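You operate a simulated robot arm through the tools that you are given. There is no shell and no other tool. Be economical: measure what you need, move in short steps, check, and stop when the job is done.

Carry out the task below with a simulated robot arm. There is one attempt and no reset: what you move stays moved.

JOB
Dry gel cartridge 4 at 120 until it turns orange.
Fine: in the drying box, cover shut; heat off after; leave it inside. Set down upright: what you pick out.

It is judged by the outcome, as a careful person would: the job done as asked, and still so three seconds after it is handed in. It fails if anything else is knocked over, pushed out of place, dropped, spilled or broken. A push-on lid holds only when it is set on centred and level and pressed home; a screw cap is set on level and turned clockwise until tight.

ROBOT AND FRAMES
A 6-joint arm with a two-finger parallel gripper, fixed in place. Base frame: the origin is at the foot of the arm, x ahead of it, y to its left, z up; the work surface is at about z = 904. Units: mm, rad, N and s.
With the tool pointing down near the work surface it reaches from about 240 to 640 mm from the base axis. Its first joint turns from -1.152 to 1.152 rad. Payload 2.7 kg.
The tool frame sits at the grasp point between the pads (the TCP): z along the fingers, y along the line on which they close. The tips reach 23 mm beyond it. Largest opening 94 mm; finger width 38, thickness 10; the body of the gripper, 54 by 96 mm, starts 39 mm behind the TCP.
Orientation is that of the tool frame in the base frame, as a unit quaternion [x, y, z, w]. With the fingers straight down and closing along the base's y, the tool's x points along the base's -x, its y along +y and its z along -z.

CONTROLS
- The arm moves only by the tool servo_tool. Its argument "steps" is a list of rows, each a list of 7 numbers: the finger opening in cm, from 0 to 9.4, then the shift along the tool's x, y, z in cm, then the turn, a rotation vector about the tool's x, y, z in rad. In form: [[hand, tx, ty, tz, ax, ay, az], ...]. A call has 1 to 10 rows; each row is the pose to reach, as a shift and turn from the pose commanded when the call began, along the tool's axes at that moment. Rows are played at 5 a second. More than 50 mm and 0.15 rad between two rows, or a gripper value outside its range, and nothing of the call is played. Where a pose cannot be reached the arm comes as near as it can. A force on the tool above 90 N (or 10 N above the force at the start of the call, whichever is more), or a blocked arm, ends the call early, and 0.2 s more pass. The fingers move at their own pace (about 45 mm/s each) and stop on an object; they squeeze with about 21 N. The grip force told is the motor's: it shows also when the fingers shut on nothing. Time passes only in rows, and 0.2 s behind the last, so rows that repeat a pose let the fingers close. It gives the time, the measured TCP pose, the force on the tool (base axes), the opening and the grip force at its end, in the units of the frame above (readings bear some noise), with the torque about the TCP (base axes, N m) and any sound that the robot's microphone picked up, and new pictures: "show" is both (left out), scene, wrist or none.
- Cameras (640 x 400 px; columns grow to the right, rows downward): "scene" is fixed at [82.4, -437.7, 1409]; the picture's right is [0.82, -0.57, 0.00], its down [-0.30, -0.43, -0.85] and it looks along [0.49, 0.70, -0.52] (base axes); focal length 350 px, centre (320, 200). "wrist" rides on the gripper at [86, 16, -75] in the tool frame; the picture's right is [-0.18, 0.98, 0.00], its down [-0.58, -0.11, -0.81] and it looks along [-0.79, -0.15, 0.59] (tool axes); focal length 243 px, centre (320, 200). There is no depth. A picture from a camera that has moved, and an enlarged one, comes with that camera's place and axes in the base frame and with its lens. The place of the scene camera against the robot may be out by one fixed shift of up to 18 mm in any direction.
- zoom(camera, box): a new picture of the part [left, top, right, bottom] of that camera's present view, enlarged. It takes no simulated time.
- finish_job(): hands the job in; it is judged then, once.

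Work in short steps. Places have to be worked out from the pictures, the camera data and where the tool is seen: move nearer, look again, correct. Check each grasp and each placing, and mend what went wrong. You have 120 turns and 200 pictures in all, those below and enlarged ones among them. Open the gripper and draw the arm clear of the work before you hand the job in, unless the task says otherwise; then end with one line.

The tools are called after "Emit:" as a command line: name --pt "numbers of a row" for each row, then --argument value for the rest, lists and objects as JSON in quotes. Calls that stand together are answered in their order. servo_tool: Moves the arm, as the interface text tells. Its arguments: {"type":"object","properties":{"steps":{"type":"array","items":{"type":"array","items":{"type":"number"}}},"show":{"type":"string","enum":["both","scene","wrist","none"]}},"required":["steps"]} The other tools are called the same way: zoom (camera, box) takes an enlarged picture of a part of a camera's view; finish_job () hands the job in.

At the start:

```text
t: 0.0
ee_pos: [419.2, -64.9, 1230.4]
orientation: [-0.001, 1.0, -0.001, 0.001]
ft_force: [-0.6, 1.0, 0.9]
wrist_torque: [0.01, 0.0, 0.01]
grip_width: 93.9
gripper_force: 0.0
```

scene: 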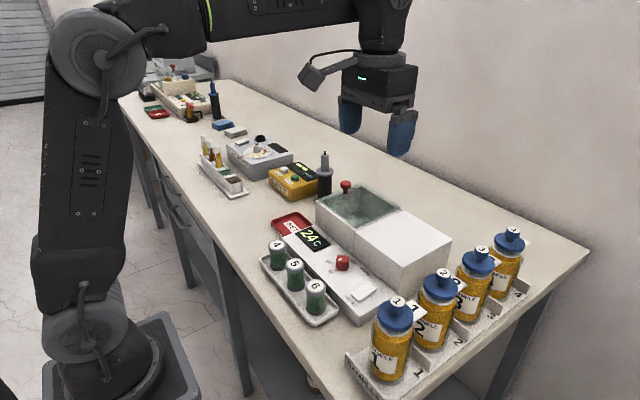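
wrist: 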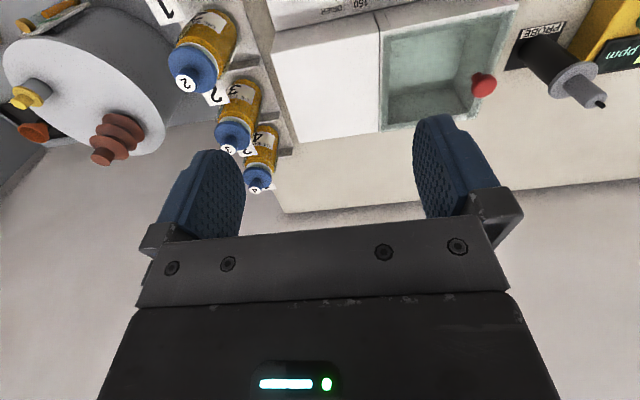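

The drying box seems to be the white/grey box with a glass cover, with controls in front and cartridges 4, 5, 6 in a tray. I'll zoom in to see the details.

Emit:
zoom --camera "scene" --box '[250, 170, 460, 330]'

Emit:
zoom --camera "wrist" --box '[240, 0, 560, 200]'

```text
2.50 times, centred on (355, 250) of scene
camera zoom: at [82.4, -437.7, 1409.0], right [0.82, -0.57, 0.0], down [-0.3, -0.43, -0.85], along [0.49, 0.7, -0.52], focal length 875 px, centre (232, 75)
```

zoom: 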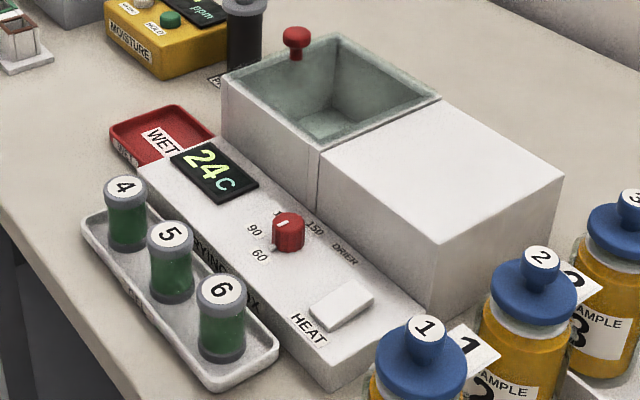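

```text
2.00 times, centred on (400, 100) of wrist
camera zoom: at [332.1, -48.1, 1304.1], right [0.18, 0.98, 0.0], down [0.58, -0.11, 0.81], along [0.79, -0.15, -0.59], focal length 485 px, centre (160, 400)
```

zoom: 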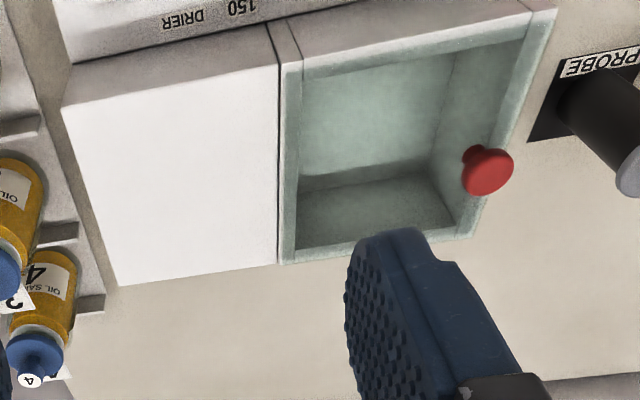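

The box chamber lies beyond the control panel and there's a red knob on its edge. I'll move back and slightly down so the wrist camera sees the panel, cartridges and cover.

Emit:
servo_tool --pt "9.4 4 1 2 0 0 0" --pt "9.4 8 3 4 0 0 0" --pt "9.4 12 5 6 0 0 0" --pt "9.4 14 7 8 0 0 0" --pt "9.4 14 7 8 0 0 0"

```text
t: 1.2
ee_pos: [276.2, 6.8, 1148.5]
orientation: [-0.001, 1.0, -0.001, 0.001]
ft_force: [0.3, -0.6, 0.2]
wrist_torque: [0.0, -0.02, 0.01]
grip_width: 94.0
gripper_force: 0.0
camera wrist: at [190.3, 23.2, 1222.2], right [0.18, 0.98, 0.0], down [0.58, -0.11, 0.81], along [0.79, -0.15, -0.59], focal length 243 px, centre (320, 200)
```

scene: 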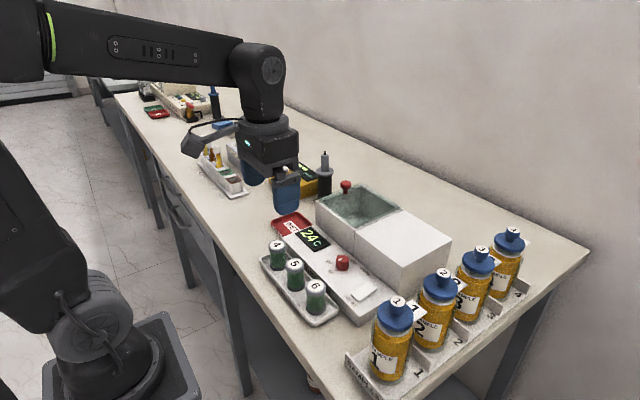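
wrist: 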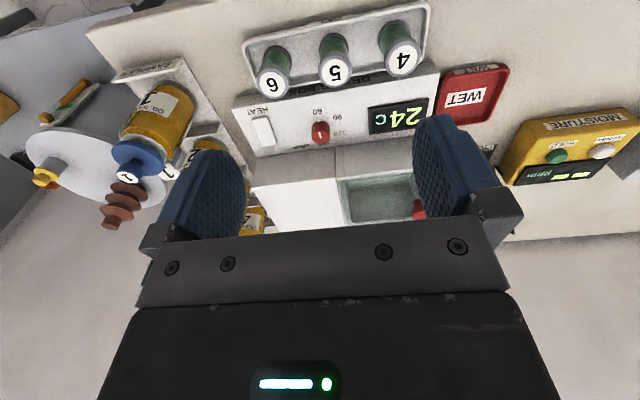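

The wrist view now shows the cartridges, dial and chamber. Zooming in on these.

Emit:
zoom --camera "wrist" --box '[230, 0, 450, 140]'

Emit:
zoom --camera "wrist" --box '[230, 90, 450, 230]'

Emit:
zoom --camera "scene" --box '[300, 170, 420, 250]'

```text
2.86 times, centred on (340, 70) of wrist
camera zoom: at [190.3, 23.2, 1222.2], right [0.18, 0.98, 0.0], down [0.58, -0.11, 0.81], along [0.79, -0.15, -0.59], focal length 693 px, centre (263, 571)
```

zoom: 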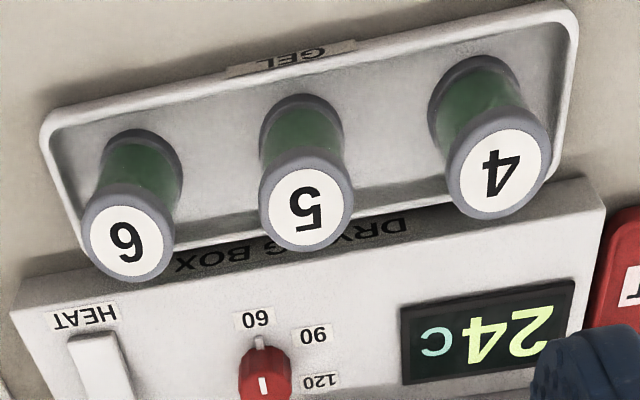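

```text
2.86 times, centred on (340, 160) of wrist
camera zoom: at [190.3, 23.2, 1222.2], right [0.18, 0.98, 0.0], down [0.58, -0.11, 0.81], along [0.79, -0.15, -0.59], focal length 693 px, centre (263, 314)
```

zoom: 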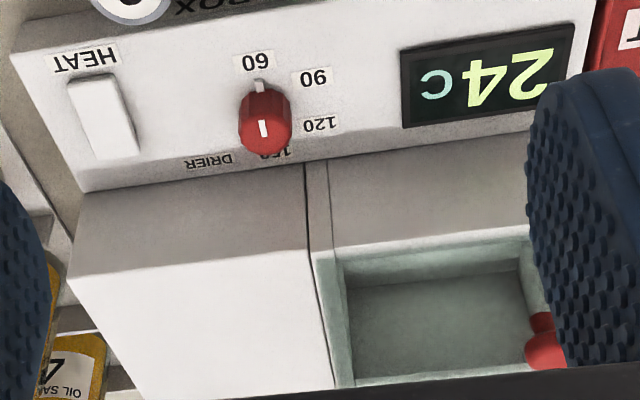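

```text
5.00 times, centred on (360, 210) of scene
camera zoom: at [82.3, -437.7, 1409.0], right [0.82, -0.57, 0.0], down [-0.3, -0.43, -0.85], along [0.49, 0.7, -0.52], focal length 1751 px, centre (120, 150)
```

zoom: 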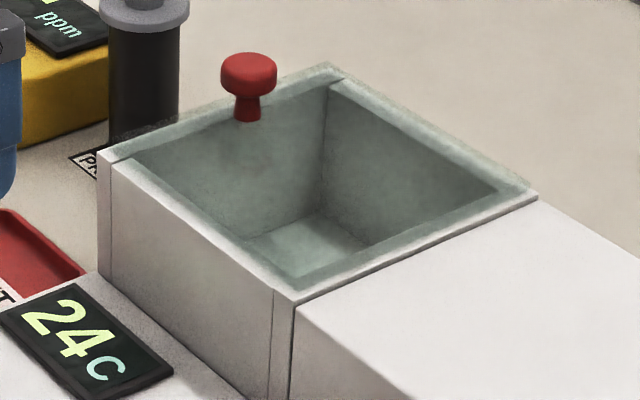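

The glass cover is currently shut, with its knob at the left (+y) end, and the dial seems to be at 60. I'll move above the dial to look more closely.

Emit:
servo_tool --pt "9.4 -3 -1 3 0 0 0" --pt "9.4 -6 -2 6 0 0 0" --pt "9.4 -9 -3 10 0 0 0" --pt "9.4 -11 -3.9 12.5 0 0 0" --pt "9.4 -11 -3.9 12.5 0 0 0"

```text
refused: row 3 steps farther than a row can; nothing moved
```

Emit:
servo_tool --pt "9.4 -3 -1 3 0 0 0" --pt "9.4 -6 -2 6 0 0 0" --pt "9.4 -9 -3 9 0 0 0" --pt "9.4 -11 -3.9 12 0 0 0" --pt "9.4 -11 -3.9 12.5 0 0 0"

```text
t: 2.4
ee_pos: [387.9, -32.1, 1027.3]
orientation: [0.0, 1.0, -0.001, 0.0]
ft_force: [-0.2, 0.2, -0.2]
wrist_torque: [-0.01, 0.0, -0.02]
grip_width: 94.2
gripper_force: 0.1
camera wrist: at [300.8, -16.8, 1100.4], right [0.18, 0.98, 0.0], down [0.58, -0.11, 0.81], along [0.79, -0.15, -0.59], focal length 243 px, centre (320, 200)
```

scene: 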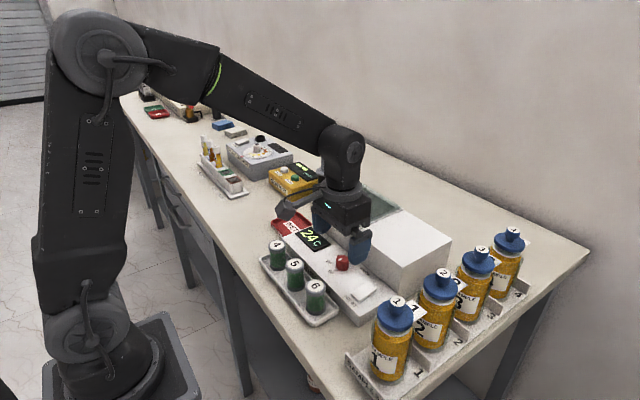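
wrist: 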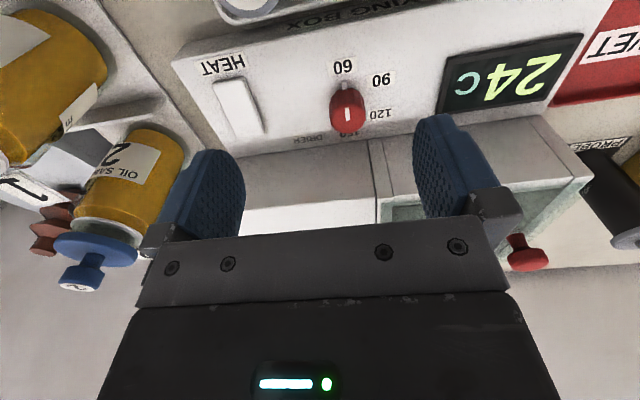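

Emit:
zoom --camera "wrist" --box '[270, 40, 430, 160]'

Emit:
zoom --camera "scene" --box '[310, 240, 390, 310]'

```text
3.33 times, centred on (350, 100) of wrist
camera zoom: at [300.8, -16.8, 1100.4], right [0.18, 0.98, 0.0], down [0.58, -0.11, 0.81], along [0.79, -0.15, -0.59], focal length 809 px, centre (220, 533)
```

zoom: 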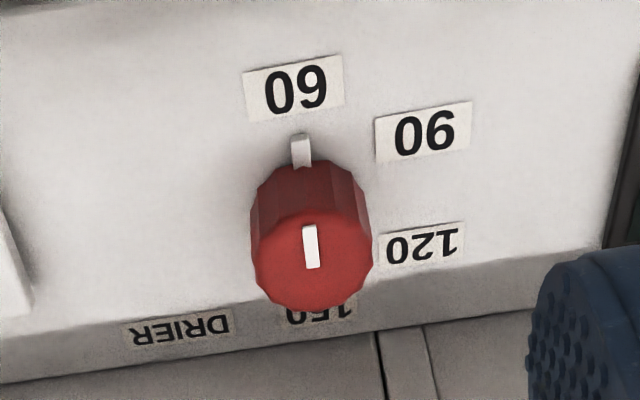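

```text
5.71 times, centred on (350, 275) of scene
camera zoom: at [82.4, -437.7, 1409.0], right [0.82, -0.57, 0.0], down [-0.3, -0.43, -0.85], along [0.49, 0.7, -0.52], focal length 2001 px, centre (149, -229)
```

zoom: 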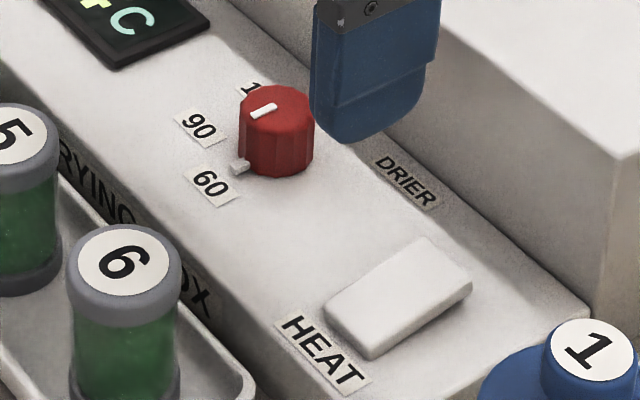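

The dial goes 60→90→120→150 clockwise in 60° steps. Before working next to the box I need its height, so I'll zoom in on its front top edge.

Emit:
zoom --camera "wrist" --box '[220, 120, 420, 245]'

Emit:
zoom --camera "wrist" --box '[480, 120, 640, 280]'

```text
3.20 times, centred on (320, 182) of wrist
camera zoom: at [300.8, -16.8, 1100.4], right [0.18, 0.98, 0.0], down [0.58, -0.11, 0.81], along [0.79, -0.15, -0.59], focal length 776 px, centre (320, 256)
```

zoom: 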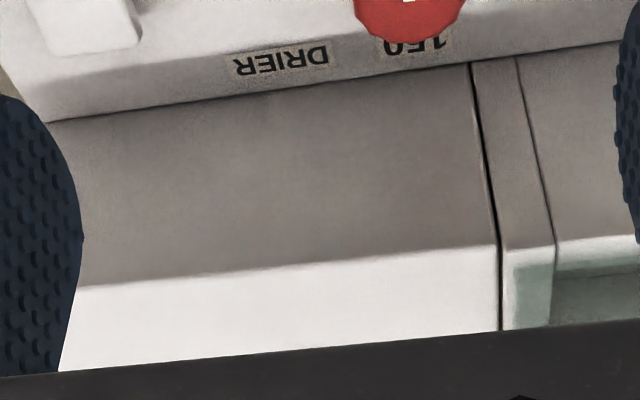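

```text
2.50 times, centred on (560, 200) of wrist
camera zoom: at [300.8, -16.8, 1100.4], right [0.18, 0.98, 0.0], down [0.58, -0.11, 0.81], along [0.79, -0.15, -0.59], focal length 606 px, centre (-280, 200)
```

zoom: 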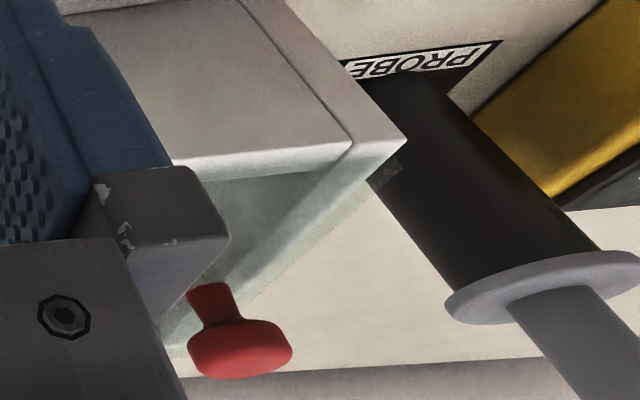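

I estimate the dial at about (413, -17), with its top at z≈943, the panel at about 927 and the box top at about 993. I'll centre over the dial with a narrower opening, lower to tips at about 955, and look.

Emit:
servo_tool --pt "6 -2.5 1.5 1 0 0 0" --pt "5 -2.5 1.5 3 0 0 0" --pt "4.5 -2.5 1.5 5 0 0 0" --pt "4.5 -2.5 1.5 5 0 0 0"

```text
t: 3.4
ee_pos: [413.0, -18.5, 975.2]
orientation: [-0.002, 1.0, -0.001, 0.001]
ft_force: [0.3, -1.0, -0.3]
wrist_torque: [0.0, 0.02, 0.01]
grip_width: 44.7
gripper_force: 0.2
camera wrist: at [326.4, -2.0, 1049.7], right [0.18, 0.98, 0.0], down [0.58, -0.11, 0.81], along [0.79, -0.15, -0.59], focal length 243 px, centre (320, 200)
```

scene: 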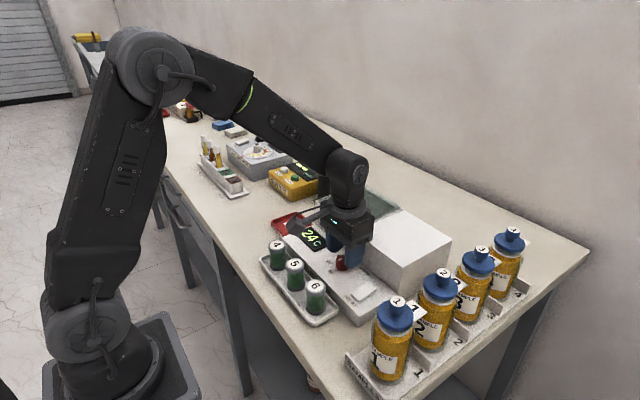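
wrist: 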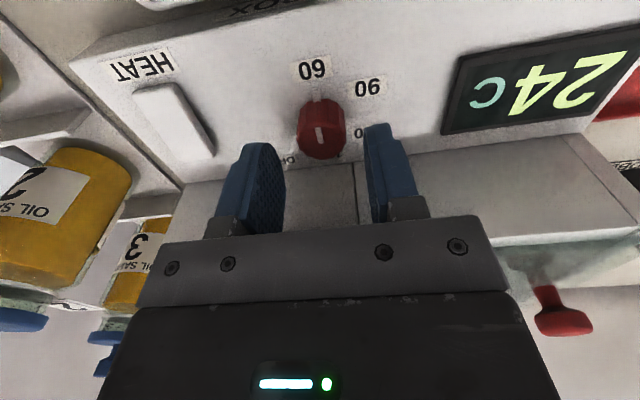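

Emit:
zoom --camera "scene" --box '[310, 200, 410, 290]'

Emit:
zoom --camera "wrist" --box '[220, 40, 420, 200]'

```text
4.44 times, centred on (360, 245) of scene
camera zoom: at [82.4, -437.7, 1409.0], right [0.82, -0.57, 0.0], down [-0.3, -0.43, -0.85], along [0.49, 0.7, -0.52], focal length 1556 px, centre (142, 0)
```

zoom: 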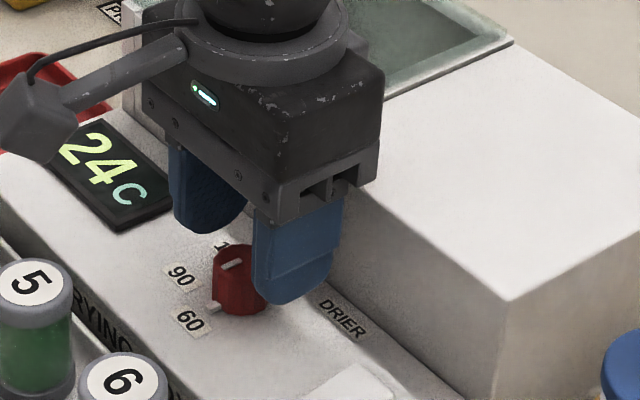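

```text
2.50 times, centred on (320, 120) of wrist
camera zoom: at [326.4, -2.0, 1049.7], right [0.18, 0.98, 0.0], down [0.58, -0.11, 0.81], along [0.79, -0.15, -0.59], focal length 606 px, centre (320, 400)
```

zoom: 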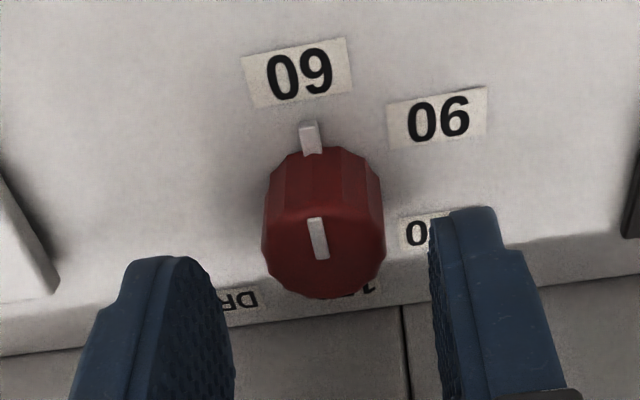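

From two views: panel z≈929, dial centre ≈(410.5, -17.3), dial top ≈947. I'll pre-rotate 30° counter-clockwise, lower to TCP z≈961 (body just above the box top) and close on the dial.

Emit:
servo_tool --pt "3.8 0.25 0.12 0 0 0 -0.14" --pt "3.6 0.25 0.12 0 0 0 -0.28" --pt "3.6 0.25 0.12 0 0 0 -0.42" --pt "3.6 0.25 0.12 0 0 0 -0.53" --pt "3.6 0.25 0.12 0.7 0 0 -0.53" --pt "3.6 0.25 0.12 1.4 0 0 -0.53" --pt "3.6 0.25 0.12 1.4 0 0 -0.53"

Emit:
zoom --camera "scene" --box '[310, 200, 410, 290]'

```text
t: 5.0
ee_pos: [412.2, -16.5, 960.3]
orientation: [-0.264, 0.965, -0.001, 0.0]
ft_force: [0.4, 0.6, 0.8]
wrist_torque: [-0.02, 0.0, -0.02]
grip_width: 35.8
gripper_force: 0.1
camera wrist: at [328.7, -46.6, 1035.4], right [-0.34, 0.94, 0.0], down [0.56, 0.2, 0.81], along [0.76, 0.27, -0.59], focal length 243 px, centre (320, 200)
```

scene: 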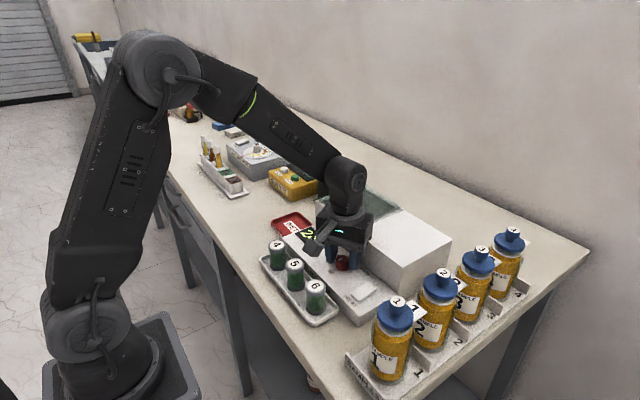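
wrist: 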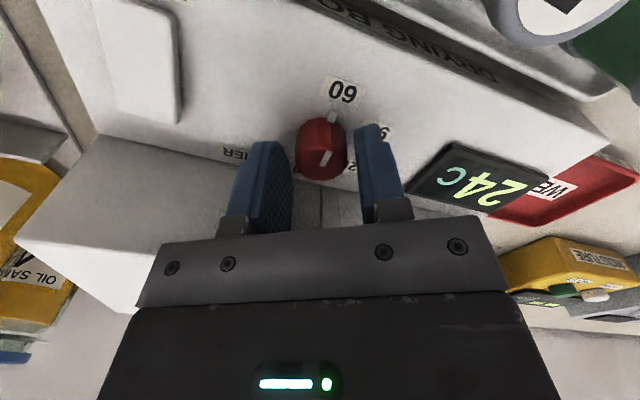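

```text
4.44 times, centred on (360, 245) of scene
camera zoom: at [82.4, -437.7, 1409.0], right [0.82, -0.57, 0.0], down [-0.3, -0.43, -0.85], along [0.49, 0.7, -0.52], focal length 1556 px, centre (142, 0)
```

zoom: 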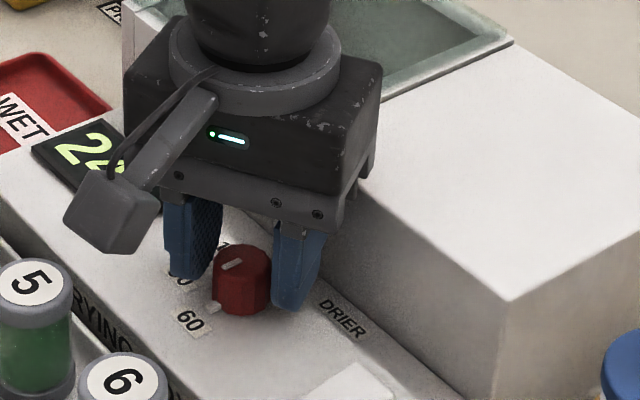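

The dial sits centred between the fingers, though slightly off in x. I'll shift 3 mm, close on it and turn clockwise 60°.

Emit:
servo_tool --pt "3.6 0.34 0.1 0 0 0 0" --pt "2 0.34 0.1 0 0 0 0" --pt "0 0.34 0.1 0 0 0 0" --pt "0 0.34 0.1 0 0 0 0" --show "none"

Emit:
servo_tool --pt "0 0 0 0 0 0 0.14" --pt "0 0 0 0 0 0 0.28" --pt "0 0 0 0 0 0 0.42" --pt "0 0 0 0 0 0 0.56" --pt "0 0 0 0 0 0 0.7" --pt "0 0 0 0 0 0 0.84" --pt "0 0 0 0 0 0 0.98" --pt "0 0 0 0 0 0 1.05" --pt "0 0 0 0 0 0 1.05" --show "wrist"

Emit:
zoom --camera "scene" --box '[310, 200, 410, 290]'

```text
t: 6.0
ee_pos: [408.4, -18.8, 961.1]
orientation: [-0.262, 0.965, 0.0, 0.0]
ft_force: [3.5, -0.3, -3.0]
wrist_torque: [-0.03, -0.18, -0.02]
grip_width: 25.0
gripper_force: 44.8
```

```text
t: 8.0
ee_pos: [407.1, -17.2, 961.4]
orientation: [0.257, 0.967, 0.0, 0.001]
ft_force: [-2.9, 31.5, 4.8]
wrist_torque: [0.57, -1.49, 0.04]
grip_width: 25.0
gripper_force: 45.1
camera wrist: at [341.0, 41.1, 1035.5], right [0.65, 0.76, 0.0], down [0.45, -0.38, 0.81], along [0.62, -0.52, -0.59], focal length 243 px, centre (320, 200)
```

wrist: 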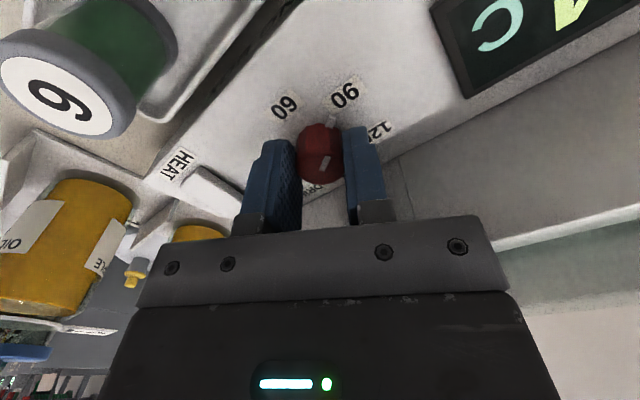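

```text
4.44 times, centred on (360, 245) of scene
camera zoom: at [82.2, -436.8, 1409.3], right [0.82, -0.57, 0.0], down [-0.3, -0.43, -0.85], along [0.49, 0.7, -0.52], focal length 1556 px, centre (142, 0)
```

zoom: 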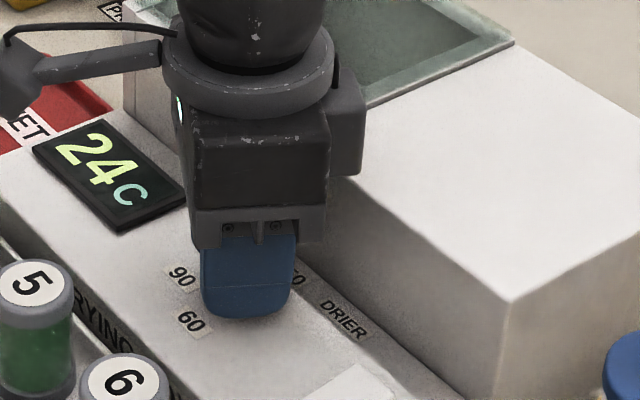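

The dial moved with the fingers to 90. Now I'll release, rotate back 60° and regrip for the next step.

Emit:
servo_tool --pt "3.6 0 0 0 0 0 0" --pt "3.6 0 0 0 0 0 0" --pt "3.6 0 0 0 0 0 -0.14" --pt "3.6 0 0 0 0 0 -0.28" --pt "3.6 0 0 0 0 0 -0.42" --pt "3.6 0 0 0 0 0 -0.56" --pt "3.6 0 0 0 0 0 -0.7" --pt "3.6 0 0 0 0 0 -0.84" --pt "3.6 0 0 0 0 0 -0.98" --pt "3.6 0 0 0 0 0 -1.05" --show "wrist"

Emit:
zoom --camera "wrist" --box '[220, 60, 420, 200]'

```text
t: 10.2
ee_pos: [407.6, -18.5, 960.4]
orientation: [-0.265, 0.964, -0.001, 0.0]
ft_force: [-0.5, 0.3, -0.2]
wrist_torque: [-0.02, -0.01, -0.01]
grip_width: 36.2
gripper_force: 0.0
camera wrist: at [325.4, -47.9, 1035.1], right [-0.34, 0.94, 0.0], down [0.56, 0.2, 0.81], along [0.76, 0.27, -0.59], focal length 243 px, centre (320, 200)
```

wrist: 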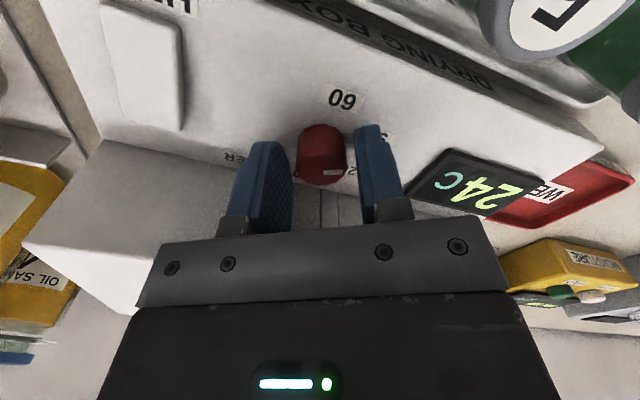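

```text
2.86 times, centred on (320, 130) of wrist
camera zoom: at [325.4, -47.9, 1035.1], right [-0.34, 0.94, 0.0], down [0.56, 0.2, 0.81], along [0.76, 0.27, -0.59], focal length 693 px, centre (320, 400)
```

zoom: 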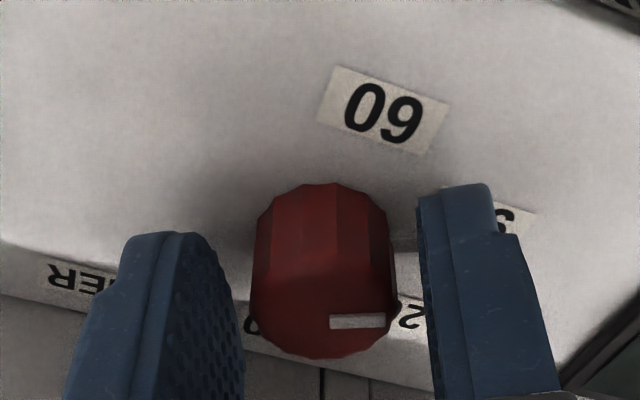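

Pointer is now near 90, and the readings are clean. I'll regrip and turn about another 57°.

Emit:
servo_tool --pt "2 0 0 0 0 0 0" --pt "0 0 0 0 0 0 0" --pt "0 0 0 0 0 0 0" --pt "0 0 0 0 0 0 0.14" --pt "0 0 0 0 0 0 0.28" --pt "0 0 0 0 0 0 0.42" --pt "0 0 0 0 0 0 0.56" --pt "0 0 0 0 0 0 0.7" --pt "0 0 0 0 0 0 0.84" --pt "0 0 0 0 0 0 0.98" --show "none"

Emit:
servo_tool --pt "3.6 0 0 0 0 0 0" --pt "3.6 0 0 0 0 0 0" --pt "3.6 0 0 -1 0 0 -0.1" --pt "3.6 0 0 -4 0 0 -0.24" --pt "3.6 0 0 -8 0 0 -0.38" --pt "3.6 0 0 -8 0 0 -0.45" --pt "3.6 0 0 -8 0 0 -0.45" --show "wrist"

Emit:
zoom --camera "wrist" --box '[250, 40, 410, 150]'

Emit:
zoom --camera "scene" --box '[310, 230, 390, 290]'

```text
t: 12.4
ee_pos: [408.5, -15.6, 961.7]
orientation: [0.224, 0.975, 0.001, 0.002]
ft_force: [2.8, 29.1, -9.0]
wrist_torque: [0.5, -0.49, 0.08]
grip_width: 24.9
gripper_force: 44.5
```

```text
t: 14.0
ee_pos: [408.5, -18.5, 1040.9]
orientation: [-0.001, 1.0, -0.001, 0.001]
ft_force: [0.2, 1.0, 0.2]
wrist_torque: [0.02, -0.01, 0.02]
grip_width: 36.0
gripper_force: 0.2
camera wrist: at [321.0, -2.5, 1114.9], right [0.18, 0.98, 0.0], down [0.58, -0.11, 0.81], along [0.79, -0.15, -0.59], focal length 243 px, centre (320, 200)
```

wrist: 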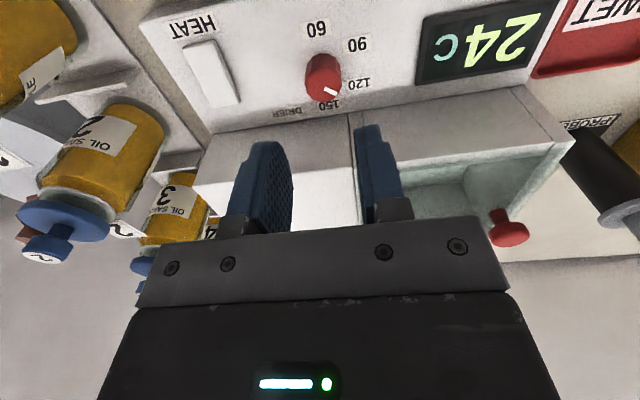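

```text
3.64 times, centred on (330, 95) of wrist
camera zoom: at [321.0, -2.5, 1114.9], right [0.18, 0.98, 0.0], down [0.58, -0.11, 0.81], along [0.79, -0.15, -0.59], focal length 882 px, centre (284, 582)
```

zoom: 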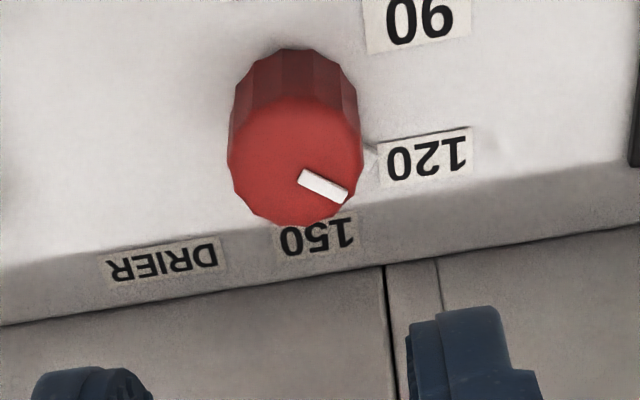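

```text
6.67 times, centred on (350, 260) of scene
camera zoom: at [82.4, -437.7, 1409.0], right [0.82, -0.57, 0.0], down [-0.3, -0.43, -0.85], along [0.49, 0.7, -0.52], focal length 2334 px, centre (120, -200)
```

zoom: 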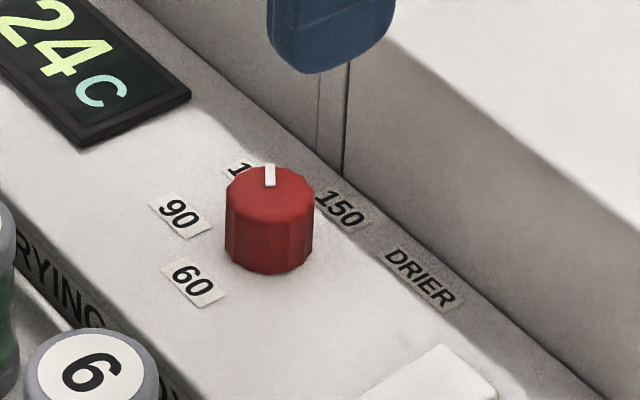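

The dial now reads 120: the pointer tab is beside the 120 label, measured ~120°. Next is the cover knob, at about (517, 114, 1023); I'll move above it to look.

Emit:
servo_tool --pt "5 -1 2 -3 0 0 0" --pt "5 -3.5 5 -3 0 0 0" --pt "5 -6 8 -3 0 0 0" --pt "5 -8.5 11 -3 0 0 0" --pt "5 -10.85 13.2 -3 0 0 0" --pt "5 -10.85 13.2 -3 0 0 0"

Emit:
zoom --camera "scene" --box '[300, 130, 440, 240]'

Emit:
zoom --camera "wrist" --box '[160, 30, 480, 230]'

```text
t: 15.4
ee_pos: [516.3, 113.0, 1071.3]
orientation: [-0.001, 1.0, -0.001, 0.0]
ft_force: [0.3, -0.6, -0.4]
wrist_torque: [-0.02, -0.01, -0.01]
grip_width: 50.0
gripper_force: 0.1
camera wrist: at [429.4, 130.1, 1145.3], right [0.18, 0.98, 0.0], down [0.58, -0.11, 0.81], along [0.79, -0.15, -0.59], focal length 243 px, centre (320, 200)
```

scene: 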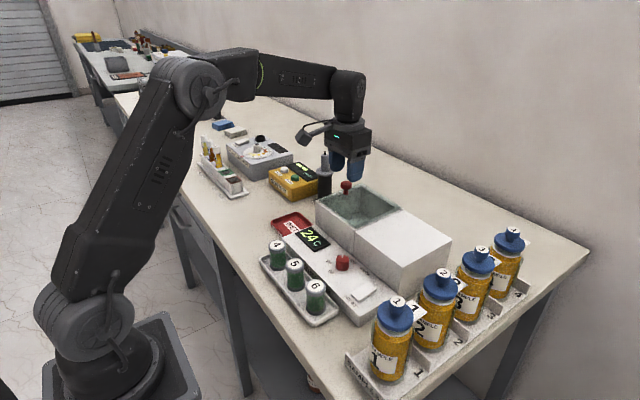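
wrist: 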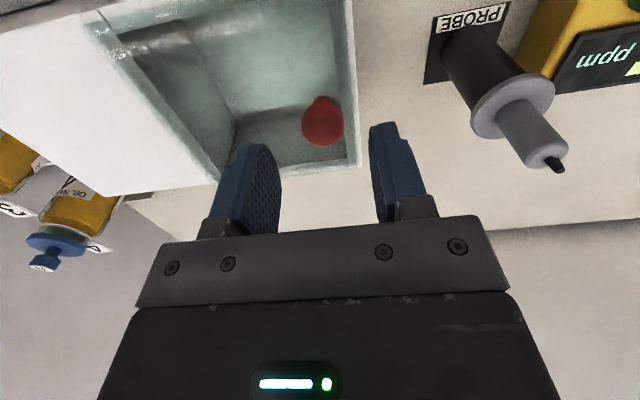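

```text
3.64 times, centred on (370, 185) of scene
camera zoom: at [82.4, -437.7, 1409.0], right [0.82, -0.57, 0.0], down [-0.3, -0.43, -0.85], along [0.49, 0.7, -0.52], focal length 1273 px, centre (138, 254)
```

zoom: 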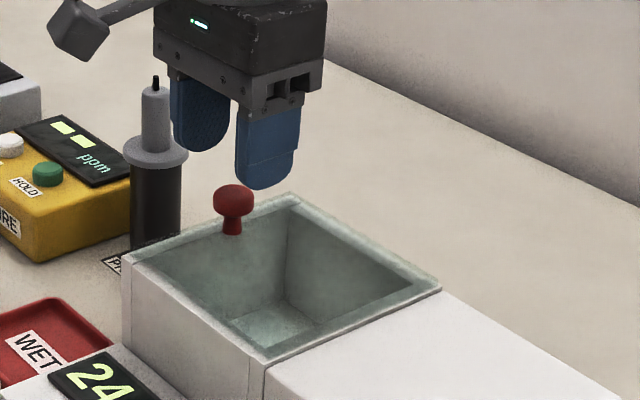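

```text
2.00 times, centred on (320, 130) of wrist
camera zoom: at [429.4, 130.1, 1145.3], right [0.18, 0.98, 0.0], down [0.58, -0.11, 0.81], along [0.79, -0.15, -0.59], focal length 485 px, centre (320, 340)
```

zoom: 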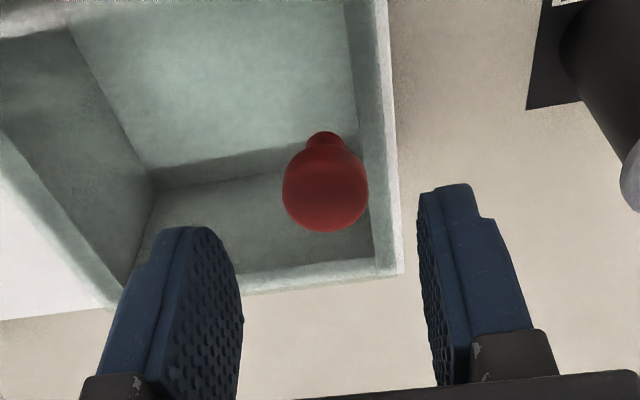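

The cover is shiny glass, shut, with a free-standing knob at about (519, 114). I'll lower around the knob head and grip it.

Emit:
servo_tool --pt "5 -0.25 0.1 1.5 0 0 0" --pt "5 -0.25 0.1 3 0 0 0" --pt "5 -0.25 0.1 4.1 0 0 0" --pt "5 -0.25 0.1 4.1 0 0 0"

Emit:
zoom --camera "scene" --box '[300, 130, 440, 240]'

```text
t: 16.4
ee_pos: [518.1, 116.2, 1030.3]
orientation: [-0.001, 1.0, -0.001, 0.001]
ft_force: [-0.2, -0.4, -0.2]
wrist_torque: [0.02, 0.01, 0.04]
grip_width: 50.2
gripper_force: 0.0
camera wrist: at [431.2, 131.9, 1104.3], right [0.18, 0.98, 0.0], down [0.58, -0.11, 0.81], along [0.79, -0.15, -0.59], focal length 243 px, centre (320, 200)
```

scene: 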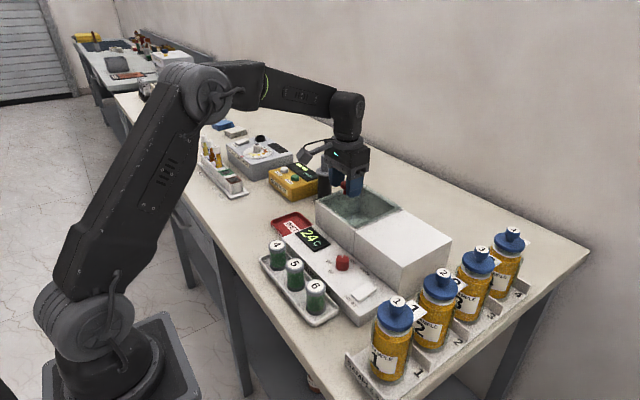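
wrist: 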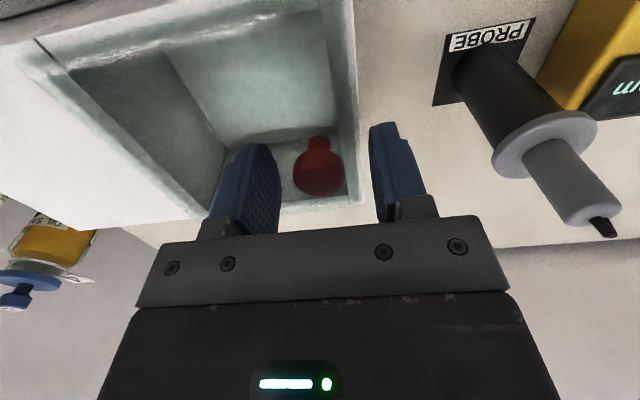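

```text
3.64 times, centred on (370, 185) of scene
camera zoom: at [82.4, -437.7, 1409.0], right [0.82, -0.57, 0.0], down [-0.3, -0.43, -0.85], along [0.49, 0.7, -0.52], focal length 1273 px, centre (138, 254)
```

zoom: 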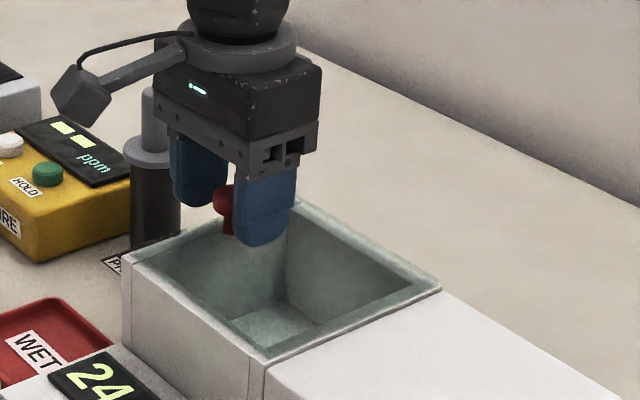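

The knob is between the fingers. Closing on it, then testing with a small slide toward -y.

Emit:
servo_tool --pt "3 0 0 0 0 0 0" --pt "0 0 0 0 0 0 0" --pt "0 0 0 0 0 0 0" --pt "0 0 0 0 0 0 0" --show "none"

Emit:
servo_tool --pt "0 0 -0.3 0 0 0 0" --pt "0 0 -0.6 0 0 0 0" --pt "0 0 -1.0 0 0 0 0" --pt "0 0 -1.0 0 0 0 0"

Emit:
zoom --camera "scene" --box '[300, 130, 440, 240]'

```text
t: 17.4
ee_pos: [517.0, 115.3, 1030.6]
orientation: [-0.001, 1.0, 0.0, 0.0]
ft_force: [-0.1, 0.1, -1.2]
wrist_torque: [0.01, -0.07, 0.0]
grip_width: 24.7
gripper_force: 45.1
```

```text
t: 18.4
ee_pos: [519.0, 104.2, 1030.8]
orientation: [0.0, 1.0, -0.001, 0.0]
ft_force: [-5.8, 0.5, -0.9]
wrist_torque: [0.0, 0.13, 0.08]
grip_width: 25.2
gripper_force: 44.7
camera wrist: at [431.3, 120.9, 1104.6], right [0.18, 0.98, 0.0], down [0.58, -0.11, 0.81], along [0.79, -0.15, -0.59], focal length 243 px, centre (320, 200)
```

scene: 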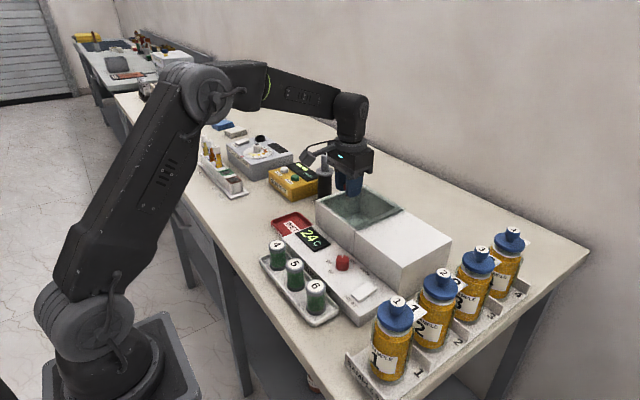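
wrist: 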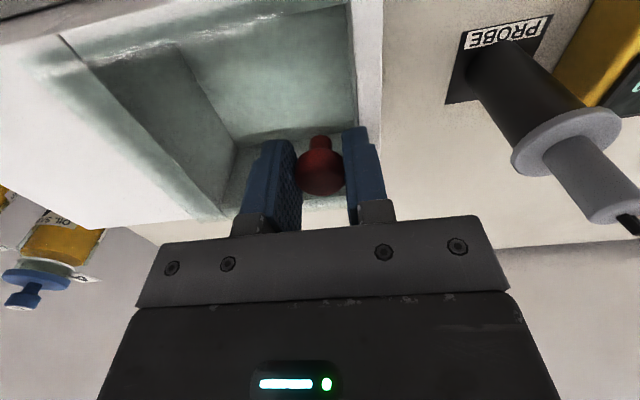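

```text
3.64 times, centred on (370, 185) of scene
camera zoom: at [82.2, -437.7, 1409.0], right [0.82, -0.57, 0.0], down [-0.3, -0.43, -0.85], along [0.49, 0.7, -0.52], focal length 1273 px, centre (138, 254)
```

zoom: 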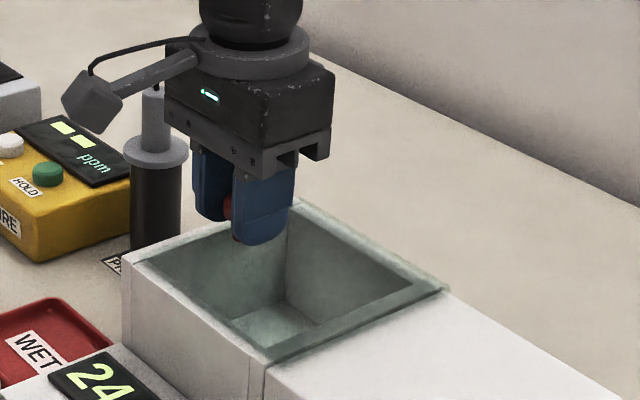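

The cover slides freely toward -y over the white block. I'll keep sliding it about 11 cm.

Emit:
servo_tool --pt "0 0 -1.5 0 0 0 0" --pt "0 0 -3 0 0 0 0" --pt "0 0 -4.5 0 0 0 0" --pt "0 0 -6 0 0 0 0" --pt "0 0 -7.5 0 0 0 0" --pt "0 0 -9 0 0 0 0" --pt "0 0 -10.5 0 0 0 0" --pt "0 0 -11.2 0 0 0 0" --pt "0 0 -11.2 0 0 0 0"

Emit:
zoom --camera "scene" --box '[300, 150, 480, 290]'

```text
t: 20.4
ee_pos: [517.8, -8.3, 1031.2]
orientation: [0.0, 1.0, -0.001, 0.0]
ft_force: [-16.3, 0.6, 1.5]
wrist_torque: [-0.02, 0.27, 0.03]
grip_width: 24.9
gripper_force: 45.3
camera wrist: at [431.4, 8.5, 1104.6], right [0.18, 0.98, 0.0], down [0.58, -0.11, 0.81], along [0.79, -0.15, -0.59], focal length 243 px, centre (320, 200)
```

scene: 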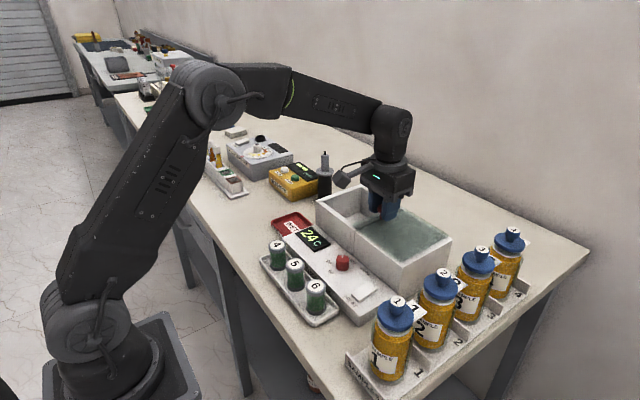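
wrist: 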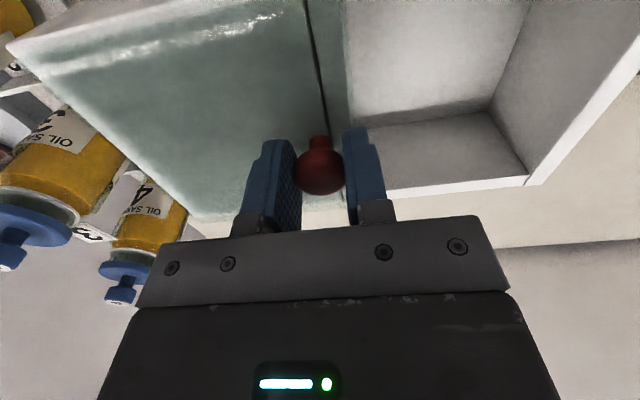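

```text
2.86 times, centred on (390, 220) of scene
camera zoom: at [81.9, -437.7, 1409.0], right [0.82, -0.57, 0.0], down [-0.3, -0.43, -0.85], along [0.49, 0.7, -0.52], focal length 1000 px, centre (120, 143)
```

zoom: 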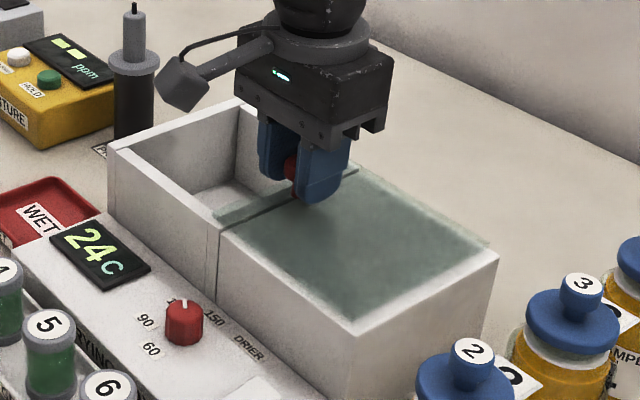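

The chamber is open. I'll release the knob, rise and go to a viewing position above cartridge 4 (~(320, 87)).

Emit:
servo_tool --pt "5 0 0 0 0 0 0" --pt "5 0 0 0 0 0 0" --pt "5 0 0 -3 0 0 0" --pt "5 2 1 -6 0 0 0" --pt "6 6 3 -6 0 0 0" --pt "6 10 5 -6 0 0 0" --pt "7 14 7 -6 0 0 0" --pt "7 18 9 -6 0 0 0" --pt "7 19.7 9.5 -4 0 0 0" --pt "7 19.7 9.5 -3 0 0 0"

Emit:
zoom --camera "scene" --box '[250, 150, 450, 300]'

Emit:
zoom --camera "wrist" --box '[220, 0, 420, 200]'

```text
t: 22.6
ee_pos: [320.2, 87.6, 1059.7]
orientation: [0.0, 1.0, -0.001, 0.0]
ft_force: [-0.1, -0.6, -0.2]
wrist_torque: [-0.01, 0.01, 0.02]
grip_width: 70.0
gripper_force: 0.1
camera wrist: at [233.9, 104.3, 1134.0], right [0.18, 0.98, 0.0], down [0.58, -0.11, 0.81], along [0.79, -0.15, -0.59], focal length 243 px, centre (320, 200)
```

scene: 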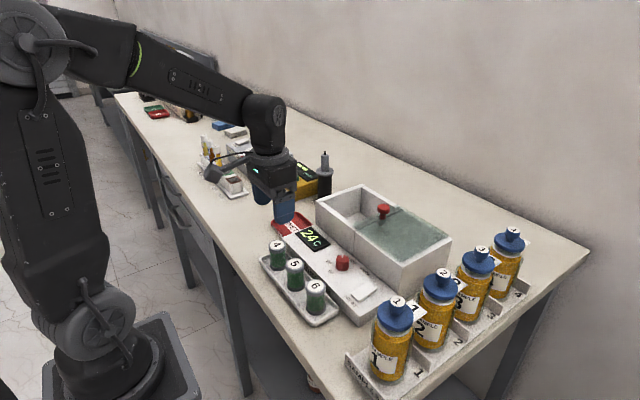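
wrist: 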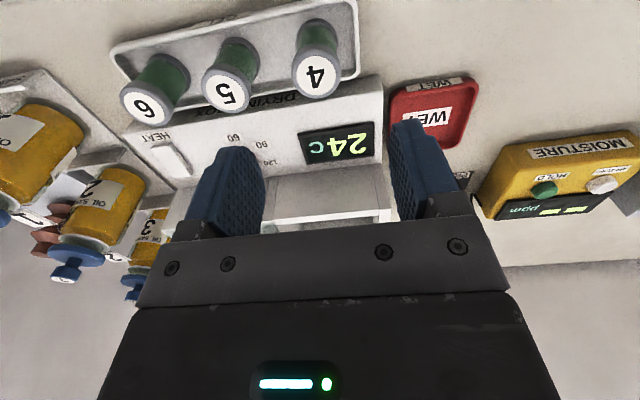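

```text
2.67 times, centred on (350, 225) of scene
camera zoom: at [82.4, -437.7, 1409.0], right [0.82, -0.57, 0.0], down [-0.3, -0.43, -0.85], along [0.49, 0.7, -0.52], focal length 934 px, centre (240, 133)
```

zoom: 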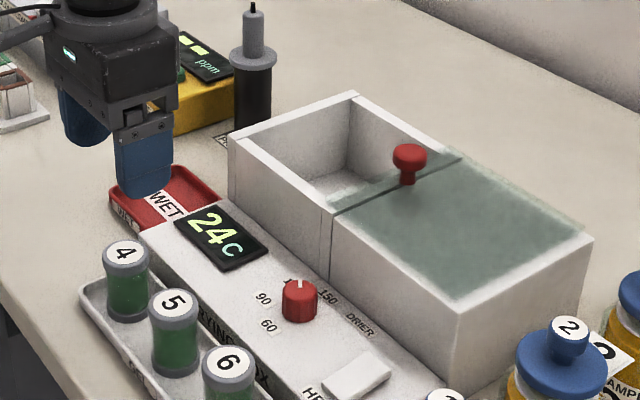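

```text
2.00 times, centred on (320, 100) of wrist
camera zoom: at [233.9, 104.3, 1134.0], right [0.18, 0.98, 0.0], down [0.58, -0.11, 0.81], along [0.79, -0.15, -0.59], focal length 485 px, centre (320, 400)
```

zoom: 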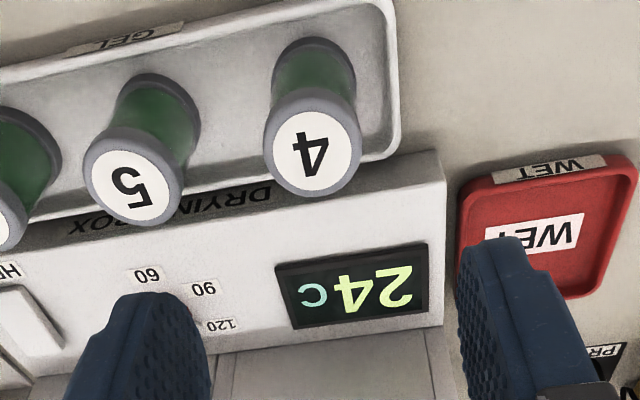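

Cartridge 4's top is at about (319.5, 85, 958), diameter ~33, next to cartridge 5 at y≈16. I'll lower around it at 55 mm opening to TCP z≈958 and then look.

Emit:
servo_tool --pt "5.5 0.07 -0.24 2 0 0 0" --pt "5.5 0.07 -0.24 5 0 0 0" --pt "5.5 0.07 -0.24 7 0 0 0" --pt "5.5 0.07 -0.24 8 0 0 0"

Emit:
zoom --camera "scene" --box '[240, 180, 340, 280]'

```text
t: 23.6
ee_pos: [319.4, 86.4, 980.0]
orientation: [0.0, 1.0, 0.0, 0.001]
ft_force: [0.4, 0.5, 0.0]
wrist_torque: [-0.03, -0.01, 0.03]
grip_width: 54.9
gripper_force: 0.1
camera wrist: at [233.3, 102.3, 1054.0], right [0.18, 0.98, 0.0], down [0.58, -0.11, 0.81], along [0.79, -0.15, -0.59], focal length 243 px, centre (320, 200)
```

scene: 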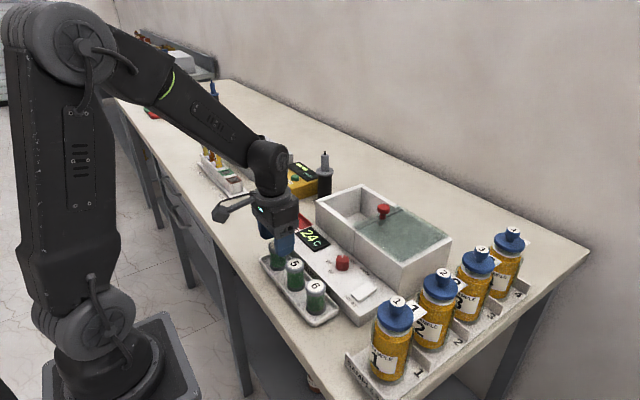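
wrist: 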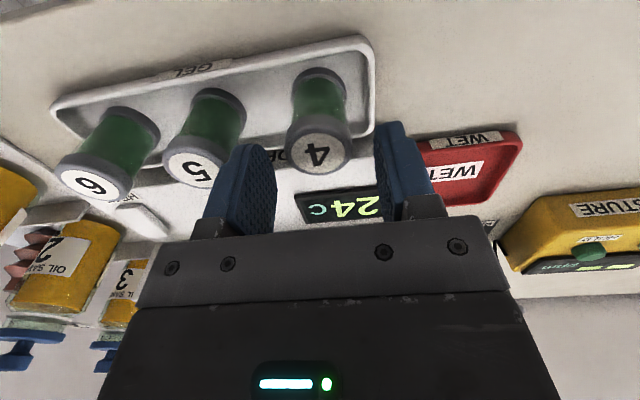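

```text
4.00 times, centred on (290, 230) of scene
camera zoom: at [82.4, -437.7, 1409.0], right [0.82, -0.57, 0.0], down [-0.3, -0.43, -0.85], along [0.49, 0.7, -0.52], focal length 1400 px, centre (440, 80)
```

zoom: 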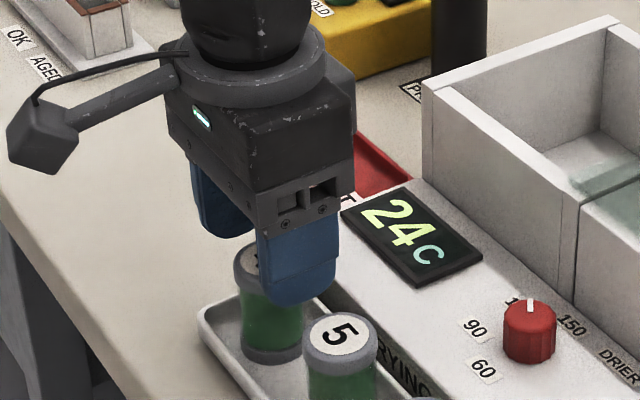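

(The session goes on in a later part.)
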